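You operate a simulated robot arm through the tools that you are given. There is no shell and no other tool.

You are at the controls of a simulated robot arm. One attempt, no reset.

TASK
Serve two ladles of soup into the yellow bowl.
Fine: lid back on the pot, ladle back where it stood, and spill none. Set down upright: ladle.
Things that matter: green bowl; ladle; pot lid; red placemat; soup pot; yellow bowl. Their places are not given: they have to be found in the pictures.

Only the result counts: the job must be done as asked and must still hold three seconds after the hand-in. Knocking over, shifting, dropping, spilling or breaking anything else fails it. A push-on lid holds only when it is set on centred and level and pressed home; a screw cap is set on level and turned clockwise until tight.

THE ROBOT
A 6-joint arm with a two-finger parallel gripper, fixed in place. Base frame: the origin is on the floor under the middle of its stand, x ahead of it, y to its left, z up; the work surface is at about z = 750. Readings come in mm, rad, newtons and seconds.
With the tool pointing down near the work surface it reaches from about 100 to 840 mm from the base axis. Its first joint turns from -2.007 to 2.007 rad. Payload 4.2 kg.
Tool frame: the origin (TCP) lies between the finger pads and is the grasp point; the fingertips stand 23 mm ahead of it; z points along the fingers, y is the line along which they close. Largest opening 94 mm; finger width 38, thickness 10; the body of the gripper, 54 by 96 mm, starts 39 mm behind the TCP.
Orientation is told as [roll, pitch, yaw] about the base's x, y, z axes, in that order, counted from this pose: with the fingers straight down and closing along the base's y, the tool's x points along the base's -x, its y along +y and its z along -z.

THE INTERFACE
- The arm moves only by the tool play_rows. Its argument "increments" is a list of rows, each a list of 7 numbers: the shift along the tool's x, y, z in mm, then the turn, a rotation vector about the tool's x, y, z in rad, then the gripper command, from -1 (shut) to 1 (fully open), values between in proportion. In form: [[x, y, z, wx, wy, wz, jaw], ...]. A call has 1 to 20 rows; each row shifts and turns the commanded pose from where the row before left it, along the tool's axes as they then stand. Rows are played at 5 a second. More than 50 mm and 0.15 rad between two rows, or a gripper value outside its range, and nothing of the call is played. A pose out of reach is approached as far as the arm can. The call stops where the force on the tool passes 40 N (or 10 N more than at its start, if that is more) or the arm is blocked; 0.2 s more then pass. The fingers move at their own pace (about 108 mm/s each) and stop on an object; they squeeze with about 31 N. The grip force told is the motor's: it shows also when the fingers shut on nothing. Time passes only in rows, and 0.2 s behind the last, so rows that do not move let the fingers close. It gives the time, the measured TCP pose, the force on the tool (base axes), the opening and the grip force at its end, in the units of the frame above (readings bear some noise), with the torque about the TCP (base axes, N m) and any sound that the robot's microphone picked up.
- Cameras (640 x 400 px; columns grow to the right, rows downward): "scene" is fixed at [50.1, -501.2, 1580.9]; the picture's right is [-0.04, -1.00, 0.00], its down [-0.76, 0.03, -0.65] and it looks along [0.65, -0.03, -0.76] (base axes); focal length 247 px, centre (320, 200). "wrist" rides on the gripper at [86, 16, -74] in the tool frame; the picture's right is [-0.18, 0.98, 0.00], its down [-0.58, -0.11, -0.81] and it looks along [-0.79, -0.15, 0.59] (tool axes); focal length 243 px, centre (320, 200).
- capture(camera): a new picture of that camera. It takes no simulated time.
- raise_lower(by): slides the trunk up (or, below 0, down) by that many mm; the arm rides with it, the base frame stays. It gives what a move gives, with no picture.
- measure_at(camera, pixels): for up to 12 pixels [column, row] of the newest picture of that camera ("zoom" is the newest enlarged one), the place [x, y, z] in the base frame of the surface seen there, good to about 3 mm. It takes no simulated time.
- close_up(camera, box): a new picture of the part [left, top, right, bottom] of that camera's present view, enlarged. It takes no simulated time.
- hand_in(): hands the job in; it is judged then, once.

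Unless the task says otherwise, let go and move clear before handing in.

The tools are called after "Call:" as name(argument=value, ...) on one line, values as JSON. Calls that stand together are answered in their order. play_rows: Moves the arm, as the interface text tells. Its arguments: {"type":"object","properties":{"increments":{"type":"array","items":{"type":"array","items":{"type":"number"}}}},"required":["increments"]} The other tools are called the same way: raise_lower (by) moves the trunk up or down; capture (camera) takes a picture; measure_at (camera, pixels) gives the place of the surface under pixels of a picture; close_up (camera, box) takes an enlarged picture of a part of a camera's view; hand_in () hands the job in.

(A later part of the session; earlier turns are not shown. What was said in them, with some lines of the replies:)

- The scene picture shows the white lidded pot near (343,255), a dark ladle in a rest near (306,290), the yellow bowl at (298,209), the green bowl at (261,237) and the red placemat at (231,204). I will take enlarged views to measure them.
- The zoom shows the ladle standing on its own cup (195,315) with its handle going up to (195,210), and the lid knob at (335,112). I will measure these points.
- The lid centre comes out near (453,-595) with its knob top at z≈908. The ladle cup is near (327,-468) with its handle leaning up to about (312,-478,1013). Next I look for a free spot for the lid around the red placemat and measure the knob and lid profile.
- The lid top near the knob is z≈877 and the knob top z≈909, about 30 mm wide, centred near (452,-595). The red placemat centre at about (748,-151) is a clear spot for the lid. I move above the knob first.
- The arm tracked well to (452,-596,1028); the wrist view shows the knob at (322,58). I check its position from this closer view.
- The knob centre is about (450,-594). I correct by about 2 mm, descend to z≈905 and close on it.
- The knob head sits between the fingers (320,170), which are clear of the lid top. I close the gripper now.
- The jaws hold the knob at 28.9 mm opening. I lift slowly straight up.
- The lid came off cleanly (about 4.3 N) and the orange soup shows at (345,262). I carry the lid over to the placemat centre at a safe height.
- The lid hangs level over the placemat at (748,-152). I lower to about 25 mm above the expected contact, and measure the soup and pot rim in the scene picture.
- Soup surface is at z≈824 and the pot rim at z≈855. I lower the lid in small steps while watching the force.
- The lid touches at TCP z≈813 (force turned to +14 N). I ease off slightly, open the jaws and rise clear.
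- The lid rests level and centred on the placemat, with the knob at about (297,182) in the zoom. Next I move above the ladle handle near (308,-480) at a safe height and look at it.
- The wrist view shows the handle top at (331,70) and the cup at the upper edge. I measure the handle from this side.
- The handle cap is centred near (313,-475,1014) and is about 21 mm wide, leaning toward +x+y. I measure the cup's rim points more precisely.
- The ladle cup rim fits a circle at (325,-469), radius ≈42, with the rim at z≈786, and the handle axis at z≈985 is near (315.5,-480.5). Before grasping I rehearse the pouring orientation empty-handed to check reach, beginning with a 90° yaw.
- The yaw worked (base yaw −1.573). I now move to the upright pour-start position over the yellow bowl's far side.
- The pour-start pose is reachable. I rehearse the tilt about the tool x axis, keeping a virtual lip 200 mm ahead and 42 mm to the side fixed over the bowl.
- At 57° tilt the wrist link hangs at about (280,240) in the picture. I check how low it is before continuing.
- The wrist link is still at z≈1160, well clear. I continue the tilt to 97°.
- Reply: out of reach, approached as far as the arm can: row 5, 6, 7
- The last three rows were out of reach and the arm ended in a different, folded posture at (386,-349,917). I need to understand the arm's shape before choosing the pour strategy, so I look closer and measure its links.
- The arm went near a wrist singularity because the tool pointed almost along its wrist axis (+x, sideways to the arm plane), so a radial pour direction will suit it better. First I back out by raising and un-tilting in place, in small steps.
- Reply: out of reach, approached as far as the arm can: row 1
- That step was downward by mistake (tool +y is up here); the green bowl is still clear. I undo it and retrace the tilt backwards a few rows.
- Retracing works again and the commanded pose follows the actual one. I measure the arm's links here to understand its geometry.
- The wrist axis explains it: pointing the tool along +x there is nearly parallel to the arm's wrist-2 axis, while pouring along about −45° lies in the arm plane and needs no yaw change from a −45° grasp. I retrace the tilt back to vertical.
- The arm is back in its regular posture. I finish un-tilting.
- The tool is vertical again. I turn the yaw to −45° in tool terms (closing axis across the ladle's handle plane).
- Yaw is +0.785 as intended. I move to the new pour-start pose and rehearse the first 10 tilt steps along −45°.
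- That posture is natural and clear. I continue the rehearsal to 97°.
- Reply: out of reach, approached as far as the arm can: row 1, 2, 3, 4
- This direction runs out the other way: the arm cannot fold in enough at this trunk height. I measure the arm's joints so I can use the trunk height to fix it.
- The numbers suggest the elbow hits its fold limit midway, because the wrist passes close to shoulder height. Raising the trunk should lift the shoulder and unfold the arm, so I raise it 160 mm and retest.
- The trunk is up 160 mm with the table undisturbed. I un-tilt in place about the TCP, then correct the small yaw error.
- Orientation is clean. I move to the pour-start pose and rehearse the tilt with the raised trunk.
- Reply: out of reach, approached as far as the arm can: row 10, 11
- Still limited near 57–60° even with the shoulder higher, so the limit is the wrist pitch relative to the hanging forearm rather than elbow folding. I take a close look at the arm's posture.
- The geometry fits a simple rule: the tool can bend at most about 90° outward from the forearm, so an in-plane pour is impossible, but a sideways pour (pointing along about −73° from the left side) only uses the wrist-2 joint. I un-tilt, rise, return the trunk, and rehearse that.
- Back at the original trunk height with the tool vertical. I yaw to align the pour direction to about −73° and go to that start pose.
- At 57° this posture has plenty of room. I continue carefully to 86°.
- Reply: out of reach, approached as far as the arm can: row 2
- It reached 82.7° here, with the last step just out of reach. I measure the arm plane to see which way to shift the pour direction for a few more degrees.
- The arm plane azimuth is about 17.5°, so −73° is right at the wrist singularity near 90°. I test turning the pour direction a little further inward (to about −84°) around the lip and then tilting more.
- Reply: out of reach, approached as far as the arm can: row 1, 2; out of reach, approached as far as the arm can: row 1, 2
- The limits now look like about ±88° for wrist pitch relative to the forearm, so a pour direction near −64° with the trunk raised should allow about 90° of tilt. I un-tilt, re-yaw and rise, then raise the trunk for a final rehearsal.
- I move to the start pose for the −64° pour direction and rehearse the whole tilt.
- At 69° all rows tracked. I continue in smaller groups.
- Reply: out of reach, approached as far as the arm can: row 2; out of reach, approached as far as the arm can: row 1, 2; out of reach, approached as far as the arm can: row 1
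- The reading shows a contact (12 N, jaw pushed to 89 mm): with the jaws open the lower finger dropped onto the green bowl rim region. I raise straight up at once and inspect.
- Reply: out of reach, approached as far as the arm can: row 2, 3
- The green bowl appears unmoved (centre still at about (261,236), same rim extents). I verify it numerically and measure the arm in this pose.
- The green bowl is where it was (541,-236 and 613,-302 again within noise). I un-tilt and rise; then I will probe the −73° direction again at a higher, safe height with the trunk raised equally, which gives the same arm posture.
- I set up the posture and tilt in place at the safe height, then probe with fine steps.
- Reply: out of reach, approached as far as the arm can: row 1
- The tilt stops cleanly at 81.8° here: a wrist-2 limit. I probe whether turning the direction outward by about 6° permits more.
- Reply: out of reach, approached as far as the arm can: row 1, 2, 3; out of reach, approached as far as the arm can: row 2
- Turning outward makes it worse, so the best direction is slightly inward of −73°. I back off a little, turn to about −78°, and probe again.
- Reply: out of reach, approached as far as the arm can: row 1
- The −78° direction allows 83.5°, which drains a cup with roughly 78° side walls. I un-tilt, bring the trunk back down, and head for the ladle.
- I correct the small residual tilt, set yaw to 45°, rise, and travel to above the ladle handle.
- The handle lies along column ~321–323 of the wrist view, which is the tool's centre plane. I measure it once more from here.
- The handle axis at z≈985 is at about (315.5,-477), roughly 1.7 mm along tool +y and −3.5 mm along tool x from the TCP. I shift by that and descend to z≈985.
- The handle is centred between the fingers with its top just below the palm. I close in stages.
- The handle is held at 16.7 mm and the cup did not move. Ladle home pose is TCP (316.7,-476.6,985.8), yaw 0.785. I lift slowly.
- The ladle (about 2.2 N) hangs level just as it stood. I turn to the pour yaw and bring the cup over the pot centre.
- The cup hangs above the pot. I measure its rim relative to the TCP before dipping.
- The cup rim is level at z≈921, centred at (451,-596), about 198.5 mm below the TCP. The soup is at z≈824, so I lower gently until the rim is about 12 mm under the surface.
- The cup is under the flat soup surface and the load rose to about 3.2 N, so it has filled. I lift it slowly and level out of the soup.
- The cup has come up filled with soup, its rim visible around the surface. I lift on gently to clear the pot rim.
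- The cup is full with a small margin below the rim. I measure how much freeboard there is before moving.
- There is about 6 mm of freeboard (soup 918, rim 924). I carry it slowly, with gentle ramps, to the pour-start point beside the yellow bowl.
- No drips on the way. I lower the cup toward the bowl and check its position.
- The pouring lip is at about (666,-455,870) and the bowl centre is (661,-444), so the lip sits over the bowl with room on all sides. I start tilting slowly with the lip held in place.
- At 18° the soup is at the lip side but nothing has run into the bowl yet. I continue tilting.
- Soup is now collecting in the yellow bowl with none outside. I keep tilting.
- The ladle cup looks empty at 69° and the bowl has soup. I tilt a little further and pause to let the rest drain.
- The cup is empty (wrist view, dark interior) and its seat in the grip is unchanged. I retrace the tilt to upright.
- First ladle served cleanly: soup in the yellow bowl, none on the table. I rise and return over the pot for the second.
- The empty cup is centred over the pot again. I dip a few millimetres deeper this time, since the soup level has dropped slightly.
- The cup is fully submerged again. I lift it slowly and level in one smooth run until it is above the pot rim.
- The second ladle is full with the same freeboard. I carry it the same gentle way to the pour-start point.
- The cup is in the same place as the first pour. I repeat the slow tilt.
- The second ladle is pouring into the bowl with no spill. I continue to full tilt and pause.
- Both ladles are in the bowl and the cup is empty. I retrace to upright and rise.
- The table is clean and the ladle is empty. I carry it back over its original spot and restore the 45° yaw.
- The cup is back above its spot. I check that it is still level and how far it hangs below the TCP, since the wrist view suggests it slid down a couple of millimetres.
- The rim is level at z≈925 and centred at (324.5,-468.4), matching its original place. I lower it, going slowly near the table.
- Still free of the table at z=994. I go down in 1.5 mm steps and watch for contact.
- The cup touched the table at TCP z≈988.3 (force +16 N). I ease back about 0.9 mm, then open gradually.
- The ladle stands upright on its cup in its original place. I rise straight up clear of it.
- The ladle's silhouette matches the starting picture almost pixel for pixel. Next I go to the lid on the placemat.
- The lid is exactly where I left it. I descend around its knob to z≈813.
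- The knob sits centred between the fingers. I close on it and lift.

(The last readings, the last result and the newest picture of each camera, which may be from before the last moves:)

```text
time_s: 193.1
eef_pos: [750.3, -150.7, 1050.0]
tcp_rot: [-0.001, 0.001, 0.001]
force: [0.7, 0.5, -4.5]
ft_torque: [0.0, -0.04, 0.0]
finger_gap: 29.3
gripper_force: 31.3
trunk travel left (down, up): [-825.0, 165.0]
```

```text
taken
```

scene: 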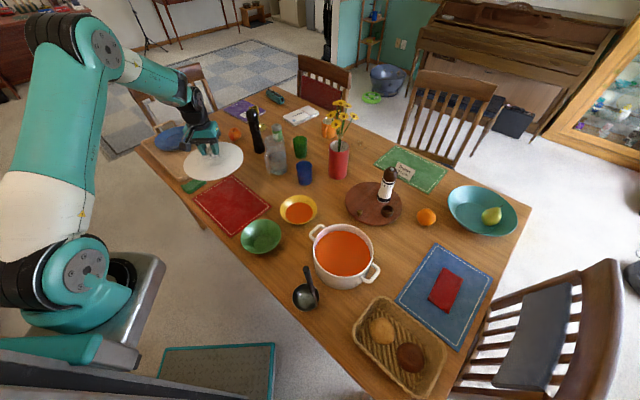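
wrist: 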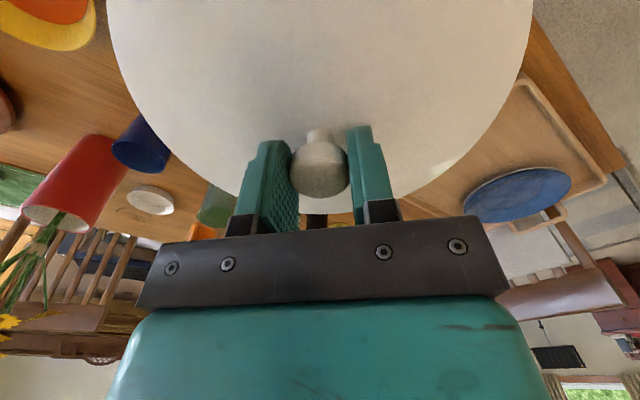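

The lid hangs level, gripped as before. I carry it back above the pot along the same path.

Call:
play_rows(increments=[[9, -14, 0, 0, 0, 0, -1], [18.6, -27.7, 0, 0, 0, 0, -1], [18.6, -27.7, 0, 0, 0, 0, -1], [18.6, -27.7, 0, 0, 0, 0, -1], [18.6, -27.7, 0, 0, 0, 0, -1], [18.6, -27.7, 0, 0, 0, 0, -1], [18.6, -27.7, 0, 0, 0, 0, -1], [18.6, -27.7, 0, 0, 0, 0, -1], [18.6, -27.7, 0, 0, 0, 0, -1], [18.6, -27.7, 0, 0, 0, 0, -1], [18.6, -27.7, 0, 0, 0, 0, -1], [18.6, -27.7, 0, 0, 0, 0, -1], [18.6, -27.7, 0, 0, 0, 0, -1], [18.6, -27.7, 0, 0, 0, 0, -1], [18.6, -27.7, 0, 0, 0, 0, -1], [18.6, -27.7, 0, 0, 0, 0, -1], [9.8, -13.3, 0, 0, 0, 0, -1], [0, 0, 0, 0, 0, 0, -1], [0, 0, 0, 0, 0, 0, -1]])

Call:
close_up(camera="scene", box=[290, 180, 410, 300])

Call:
capture(camera="wrist")

```text
time_s: 197.1
eef_pos: [452.2, -593.6, 1050.6]
tcp_rot: [-0.001, 0.0, 0.001]
force: [-0.2, 0.0, -3.6]
ft_torque: [0.0, 0.01, -0.01]
finger_gap: 29.2
gripper_force: 30.4
trunk travel left (down, up): [-825.0, 165.0]
```

```text
3.33 times, centred on (350, 240) of scene
```

zoom: 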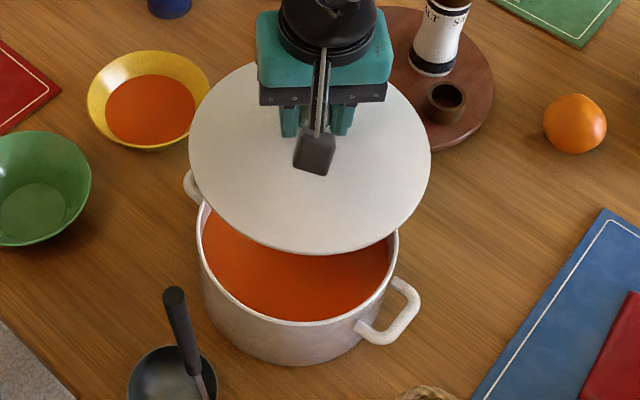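

```text
taken
```

wrist: 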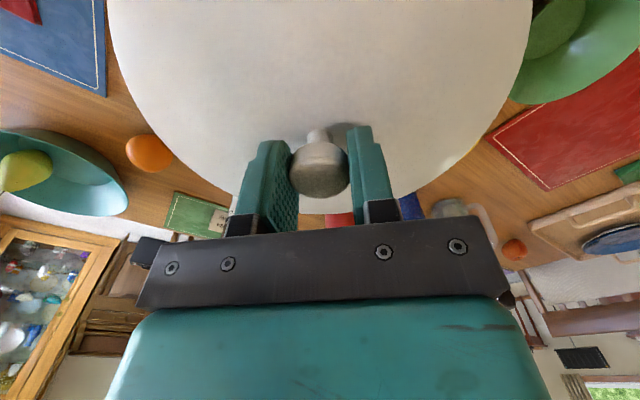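

I measure the lid's rim and the pot's rim to align their centres before lowering.

Call:
measure_at(camera="zoom", pixels=[[191, 148], [429, 150], [315, 252], [225, 90], [400, 90], [240, 230], [390, 230], [205, 190], [420, 190], [270, 247], [360, 247], [245, 73]])

Call:
measure_at(camera="zoom", pixels=[[300, 322], [250, 310], [350, 314], [220, 285], [385, 275], [207, 260], [396, 250], [275, 319], [325, 321], [235, 300], [370, 298], [203, 245]])

```text
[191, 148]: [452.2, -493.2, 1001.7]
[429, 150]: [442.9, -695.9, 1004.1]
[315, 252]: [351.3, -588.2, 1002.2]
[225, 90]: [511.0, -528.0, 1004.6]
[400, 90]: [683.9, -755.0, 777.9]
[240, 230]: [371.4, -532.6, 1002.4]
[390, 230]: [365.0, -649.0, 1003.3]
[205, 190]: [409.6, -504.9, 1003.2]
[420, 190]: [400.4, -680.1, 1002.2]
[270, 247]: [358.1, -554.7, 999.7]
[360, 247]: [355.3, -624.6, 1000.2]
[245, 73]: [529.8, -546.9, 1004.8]
```

```text
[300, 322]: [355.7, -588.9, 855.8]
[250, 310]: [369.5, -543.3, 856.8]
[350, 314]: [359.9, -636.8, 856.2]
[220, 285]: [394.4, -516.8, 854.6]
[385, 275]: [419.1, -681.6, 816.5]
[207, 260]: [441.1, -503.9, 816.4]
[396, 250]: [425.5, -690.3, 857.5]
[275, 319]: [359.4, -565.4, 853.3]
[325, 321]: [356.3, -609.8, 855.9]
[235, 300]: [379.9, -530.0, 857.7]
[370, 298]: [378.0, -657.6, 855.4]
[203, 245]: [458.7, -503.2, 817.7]
```

The pot rim fits a centre of about (454,-595.5), and accounting for the regrip (knob about 2 mm further along tool x), the lid should seat with TCP near (453.3,-593). I shift 1.1 mm and lower to just above the rim.

Call:
play_rows(increments=[[-1.1, -0.2, 15, 0, 0, 0, -1], [0, 0, 25, 0, 0, 0, -1], [0, 0, 30, 0, 0, 0, -1], [0, 0, 25, 0, 0, 0, -1], [0, 0, 15, 0, 0, 0, -1], [0, 0, 9, 0, 0, 0, -1], [0, 0, 6, 0, 0, 0, -1], [0, 0, 0, 0, 0, 0, -1], [0, 0, 0, 0, 0, 0, -1]])

Call:
close_up(camera="scene", box=[290, 190, 400, 300])

Call:
capture(camera="wrist")

```text
time_s: 199.1
eef_pos: [454.2, -593.1, 924.4]
tcp_rot: [-0.001, -0.001, 0.001]
force: [0.3, 0.6, -4.3]
ft_torque: [0.01, 0.01, 0.01]
finger_gap: 28.9
gripper_force: 31.2
trunk travel left (down, up): [-825.0, 165.0]
```

```text
3.64 times, centred on (345, 245) of scene
```

zoom: 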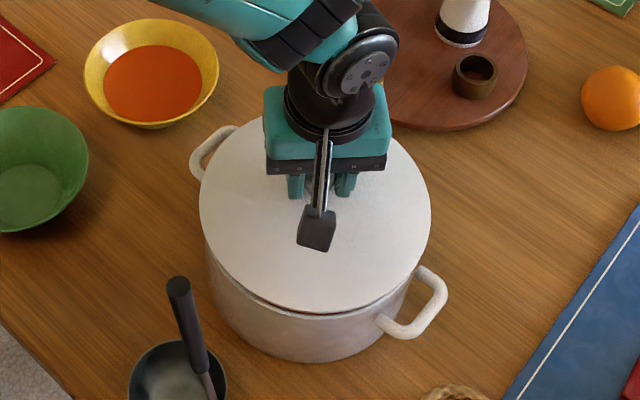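

```text
taken
```

wrist: 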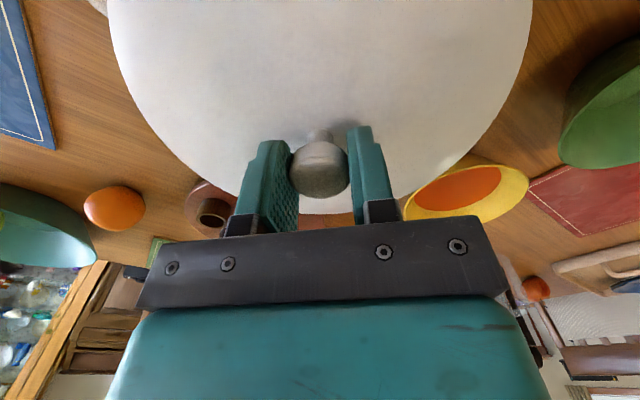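

The lid looks concentric with the pot, 17 mm above its seat. I lower in small steps and watch the force and torque.

Call:
play_rows(increments=[[0, 0, 3, 0, 0, 0, -1], [0, 0, 3, 0, 0, 0, -1], [0, 0, 2, 0, 0, 0, -1], [0, 0, 2, 0, 0, 0, -1], [0, 0, 0, 0, 0, 0, -1]])

Call:
play_rows(increments=[[0, 0, 1.5, 0, 0, 0, -1], [0, 0, 1.5, 0, 0, 0, -1], [0, 0, 0, 0, 0, 0, -1]])

```text
time_s: 200.3
eef_pos: [452.8, -593.3, 914.2]
tcp_rot: [-0.003, -0.001, 0.0]
force: [0.9, -0.4, -4.0]
ft_torque: [0.01, 0.02, 0.02]
finger_gap: 28.9
gripper_force: 31.1
trunk travel left (down, up): [-825.0, 165.0]
```

```text
time_s: 201.1
eef_pos: [453.5, -593.1, 911.5]
tcp_rot: [-0.001, -0.001, 0.001]
force: [-0.3, 0.8, -4.0]
ft_torque: [-0.02, -0.02, 0.0]
finger_gap: 29.0
gripper_force: 31.1
trunk travel left (down, up): [-825.0, 165.0]
```

No contact at 911.5, so the inner lip is entering freely. I continue in 1 mm steps.

Call:
play_rows(increments=[[0, 0, 1, 0, 0, 0, -1], [0, 0, 1, 0, 0, 0, -1], [0, 0, 0, 0, 0, 0, -1]])

Call:
play_rows(increments=[[0, 0, 1, 0, 0, 0, -1], [0, 0, 0, 0, 0, 0, -1], [0, 0, 0, 0, 0, 0, -1]])

```text
time_s: 201.9
eef_pos: [453.1, -594.3, 909.9]
tcp_rot: [-0.002, -0.003, 0.0]
force: [0.9, -0.3, -4.4]
ft_torque: [0.01, -0.01, 0.0]
finger_gap: 29.2
gripper_force: 30.9
trunk travel left (down, up): [-825.0, 165.0]
```

```text
time_s: 202.7
eef_pos: [453.2, -593.0, 908.3]
tcp_rot: [-0.003, 0.0, 0.001]
force: [-0.3, 0.7, -4.2]
ft_torque: [-0.03, -0.01, -0.01]
finger_gap: 29.3
gripper_force: 31.1
trunk travel left (down, up): [-825.0, 165.0]
```

Call:
play_rows(increments=[[0, 0, 1, 0, 0, 0, -1], [0, 0, 0, 0, 0, 0, -1], [0, 0, 0, 0, 0, 0, -1]])

Call:
play_rows(increments=[[0, 0, 0.8, 0, 0, 0, -1], [0, 0, 0, 0, 0, 0, -1], [0, 0, 0, 0, 0, 0, -1]])

```text
time_s: 203.5
eef_pos: [452.8, -593.7, 907.0]
tcp_rot: [-0.001, -0.003, 0.001]
force: [-0.2, -1.1, -3.8]
ft_torque: [0.03, 0.0, 0.02]
finger_gap: 28.8
gripper_force: 30.9
trunk travel left (down, up): [-825.0, 165.0]
```

```text
time_s: 204.3
eef_pos: [453.4, -593.0, 906.5]
tcp_rot: [-0.002, -0.001, 0.001]
force: [-0.1, -1.9, 0.7]
ft_torque: [0.47, 0.11, -0.03]
finger_gap: 29.2
gripper_force: 30.6
trunk travel left (down, up): [-825.0, 165.0]
```

Contact begins at 906.5, right at the expected seat height. I press slightly to seat it home.

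Call:
play_rows(increments=[[0, 0, 0.7, 0, 0, 0, -1], [0, 0, 0, 0, 0, 0, -1], [0, 0, 0, 0, 0, 0, -1]])

Call:
close_up(camera="scene", box=[290, 190, 400, 300])

```text
time_s: 205.1
eef_pos: [453.7, -592.8, 909.3]
tcp_rot: [-0.003, -0.004, 0.001]
force: [1.7, -0.7, 10.3]
ft_torque: [0.22, 0.5, -0.24]
finger_gap: 29.3
gripper_force: 31.0
trunk travel left (down, up): [-825.0, 165.0]
```

```text
3.64 times, centred on (345, 245) of scene
```

zoom: 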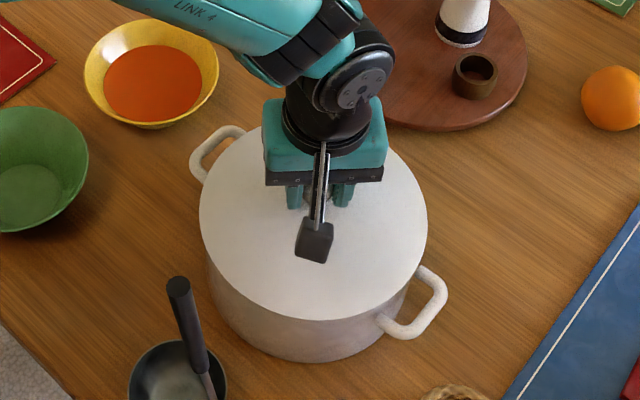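

The lid shows no gap around the rim. I read again and press a little more firmly before letting go.

Call:
play_rows(increments=[[0, 0, 0.5, 0, 0, 0, -1], [0, 0, 0, 0, 0, 0, -1], [0, 0, 0, 0, 0, 0, -1]])

Call:
measure_at(camera="zoom", pixels=[[202, 220], [426, 220], [310, 315], [230, 285], [390, 285], [215, 170], [415, 170], [240, 145], [320, 285], [260, 250], [370, 250], [400, 240]])

```text
time_s: 205.9
eef_pos: [453.3, -593.1, 906.7]
tcp_rot: [-0.003, -0.003, 0.001]
force: [1.3, -0.7, 22.7]
ft_torque: [0.17, 0.32, -0.14]
finger_gap: 29.1
gripper_force: 31.3
trunk travel left (down, up): [-825.0, 165.0]
```

```text
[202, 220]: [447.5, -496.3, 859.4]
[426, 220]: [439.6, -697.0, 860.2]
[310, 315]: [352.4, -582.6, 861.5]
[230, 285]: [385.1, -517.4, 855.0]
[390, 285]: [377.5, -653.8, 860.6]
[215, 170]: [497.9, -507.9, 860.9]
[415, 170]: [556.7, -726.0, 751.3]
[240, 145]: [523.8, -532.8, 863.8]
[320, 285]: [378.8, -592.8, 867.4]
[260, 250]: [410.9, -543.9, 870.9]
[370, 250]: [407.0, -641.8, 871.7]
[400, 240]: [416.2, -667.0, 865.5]
```

The lid's rim reads z≈860 all around, the same as at the start, and the press reached 23 N. I relieve the pressure, open, and rise.

Call:
play_rows(increments=[[0, 0, -1, 0, 0, 0, -1], [0, 0, 0, 0, 0, 0, -1], [0, 0, 0, 0, 0, 0, -0.3], [0, 0, 0, 0, 0, 0, 0.1], [0, 0, 0, 0, 0, 0, 0.6], [0, 0, 0, 0, 0, 0, 1], [0, 0, 0, 0, 0, 0, 1], [0, 0, -10, 0, 0, 0, 1], [0, 0, -20, 0, 0, 0, 1], [0, 0, -30, 0, 0, 0, 1], [0, 0, -40, 0, 0, 0, 1], [0, 0, -40, 0, 0, 0, 1], [0, 0, -40, 0, 0, 0, 1], [0, 0, 0, 0, 0, 0, 1]])

Call:
capture(camera="wrist")

Call:
close_up(camera="scene", box=[280, 210, 400, 320])

```text
time_s: 208.9
eef_pos: [453.1, -593.4, 1085.9]
tcp_rot: [-0.003, -0.002, 0.0]
force: [0.5, 0.2, -0.2]
ft_torque: [0.01, 0.0, -0.01]
finger_gap: 94.0
gripper_force: 0.1
trunk travel left (down, up): [-825.0, 165.0]
```

```text
taken
```

wrist: 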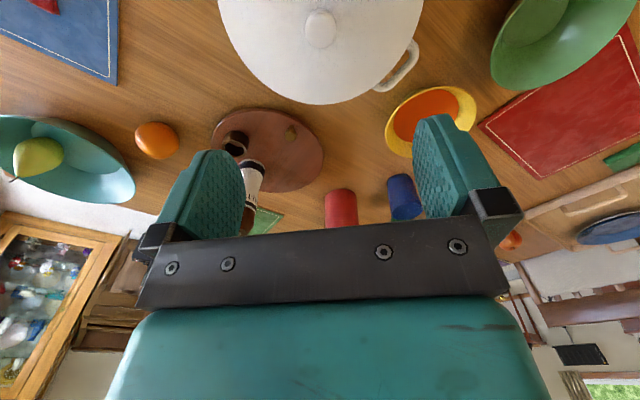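

```text
3.64 times, centred on (340, 265) of scene
```

zoom: 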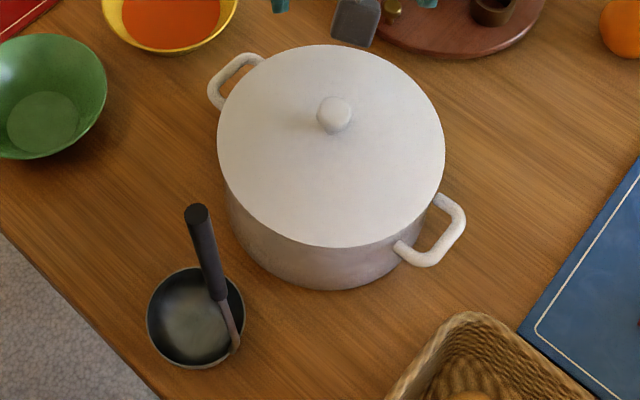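

Lid, pot and ladle now match the opening picture to within about a pixel. I move the arm back up to its starting area and do a final check of the whole table.

Call:
play_rows(increments=[[0, 15, -24, 0, 0, 0, 1], [0, 21, -24, 0, 0, 0, 1], [0, 21, -24, 0, 0, 0, 1], [0, 21, -24, 0, 0, 0, 1], [0, 21, -24, 0, 0, 0, 1], [0, 21, -24, 0, 0, 0, 1], [0, 21, -24, 0, 0, 0, 1], [0, 21, -24, 0, 0, 0, 1], [0, 21, -24, 0, 0, 0, 1], [0, 21, -24, 0, 0, 0, 1], [0, 0, 0, 0, 0, 0, 1], [0, 0, 0, 0, 0, 0, 1]])

Call:
capture(camera="scene")

Call:
close_up(camera="scene", box=[170, 150, 330, 260])

```text
time_s: 211.5
eef_pos: [453.8, -388.2, 1324.1]
tcp_rot: [-0.002, -0.003, 0.0]
force: [0.3, 0.2, -0.4]
ft_torque: [-0.01, 0.02, 0.01]
finger_gap: 93.9
gripper_force: 0.0
trunk travel left (down, up): [-825.0, 165.0]
```

```text
taken
```

scene: 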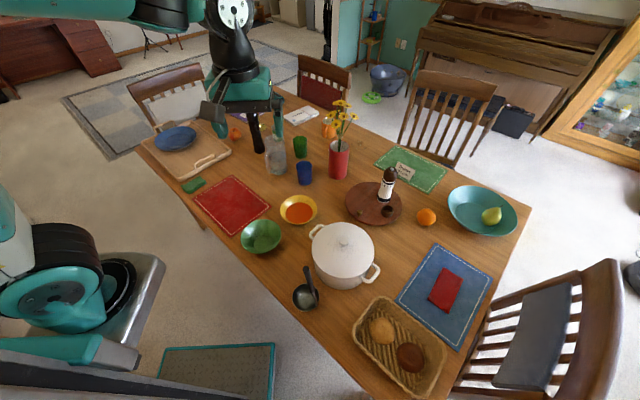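

```text
3.64 times, centred on (250, 205) of scene
```

zoom: 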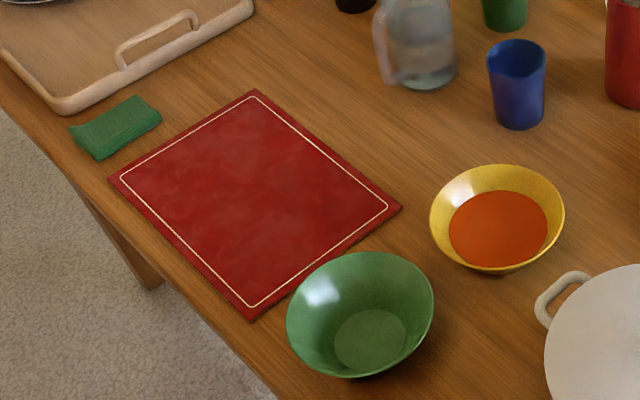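

Everything checks out. The yellow bowl holds two ladles of soup, the green bowl and placemat match the opening close-up, the lid is seated, the ladle stands in its place, and no spill is visible. I hand in.

Call:
hand_in()

```text
The job is handed in.
```

I served two full ladles of soup into the yellow bowl and handed the job in; I haven't seen the result of the judging.

- **Spills:** I saw none on the table in any picture, including the last one.
- **Lid:** it is back on the pot, pressed down, and its rim reads z≈860 all round, as at the start.
- **Ladle:** it stands upright on its cup, within about 2 mm of where it stood.
- **Green bowl:** while I was testing the pour pose empty-handed, a finger pressed lightly on something, most likely this bowl's rim (about 12 N). I raised the arm at once. The bowl measured in the same place afterwards and matches the opening picture.
- **Red placemat:** the lid rested on it during serving. The mat's corners match the opening picture.

The arm was moved clear with the gripper open before the hand-in.
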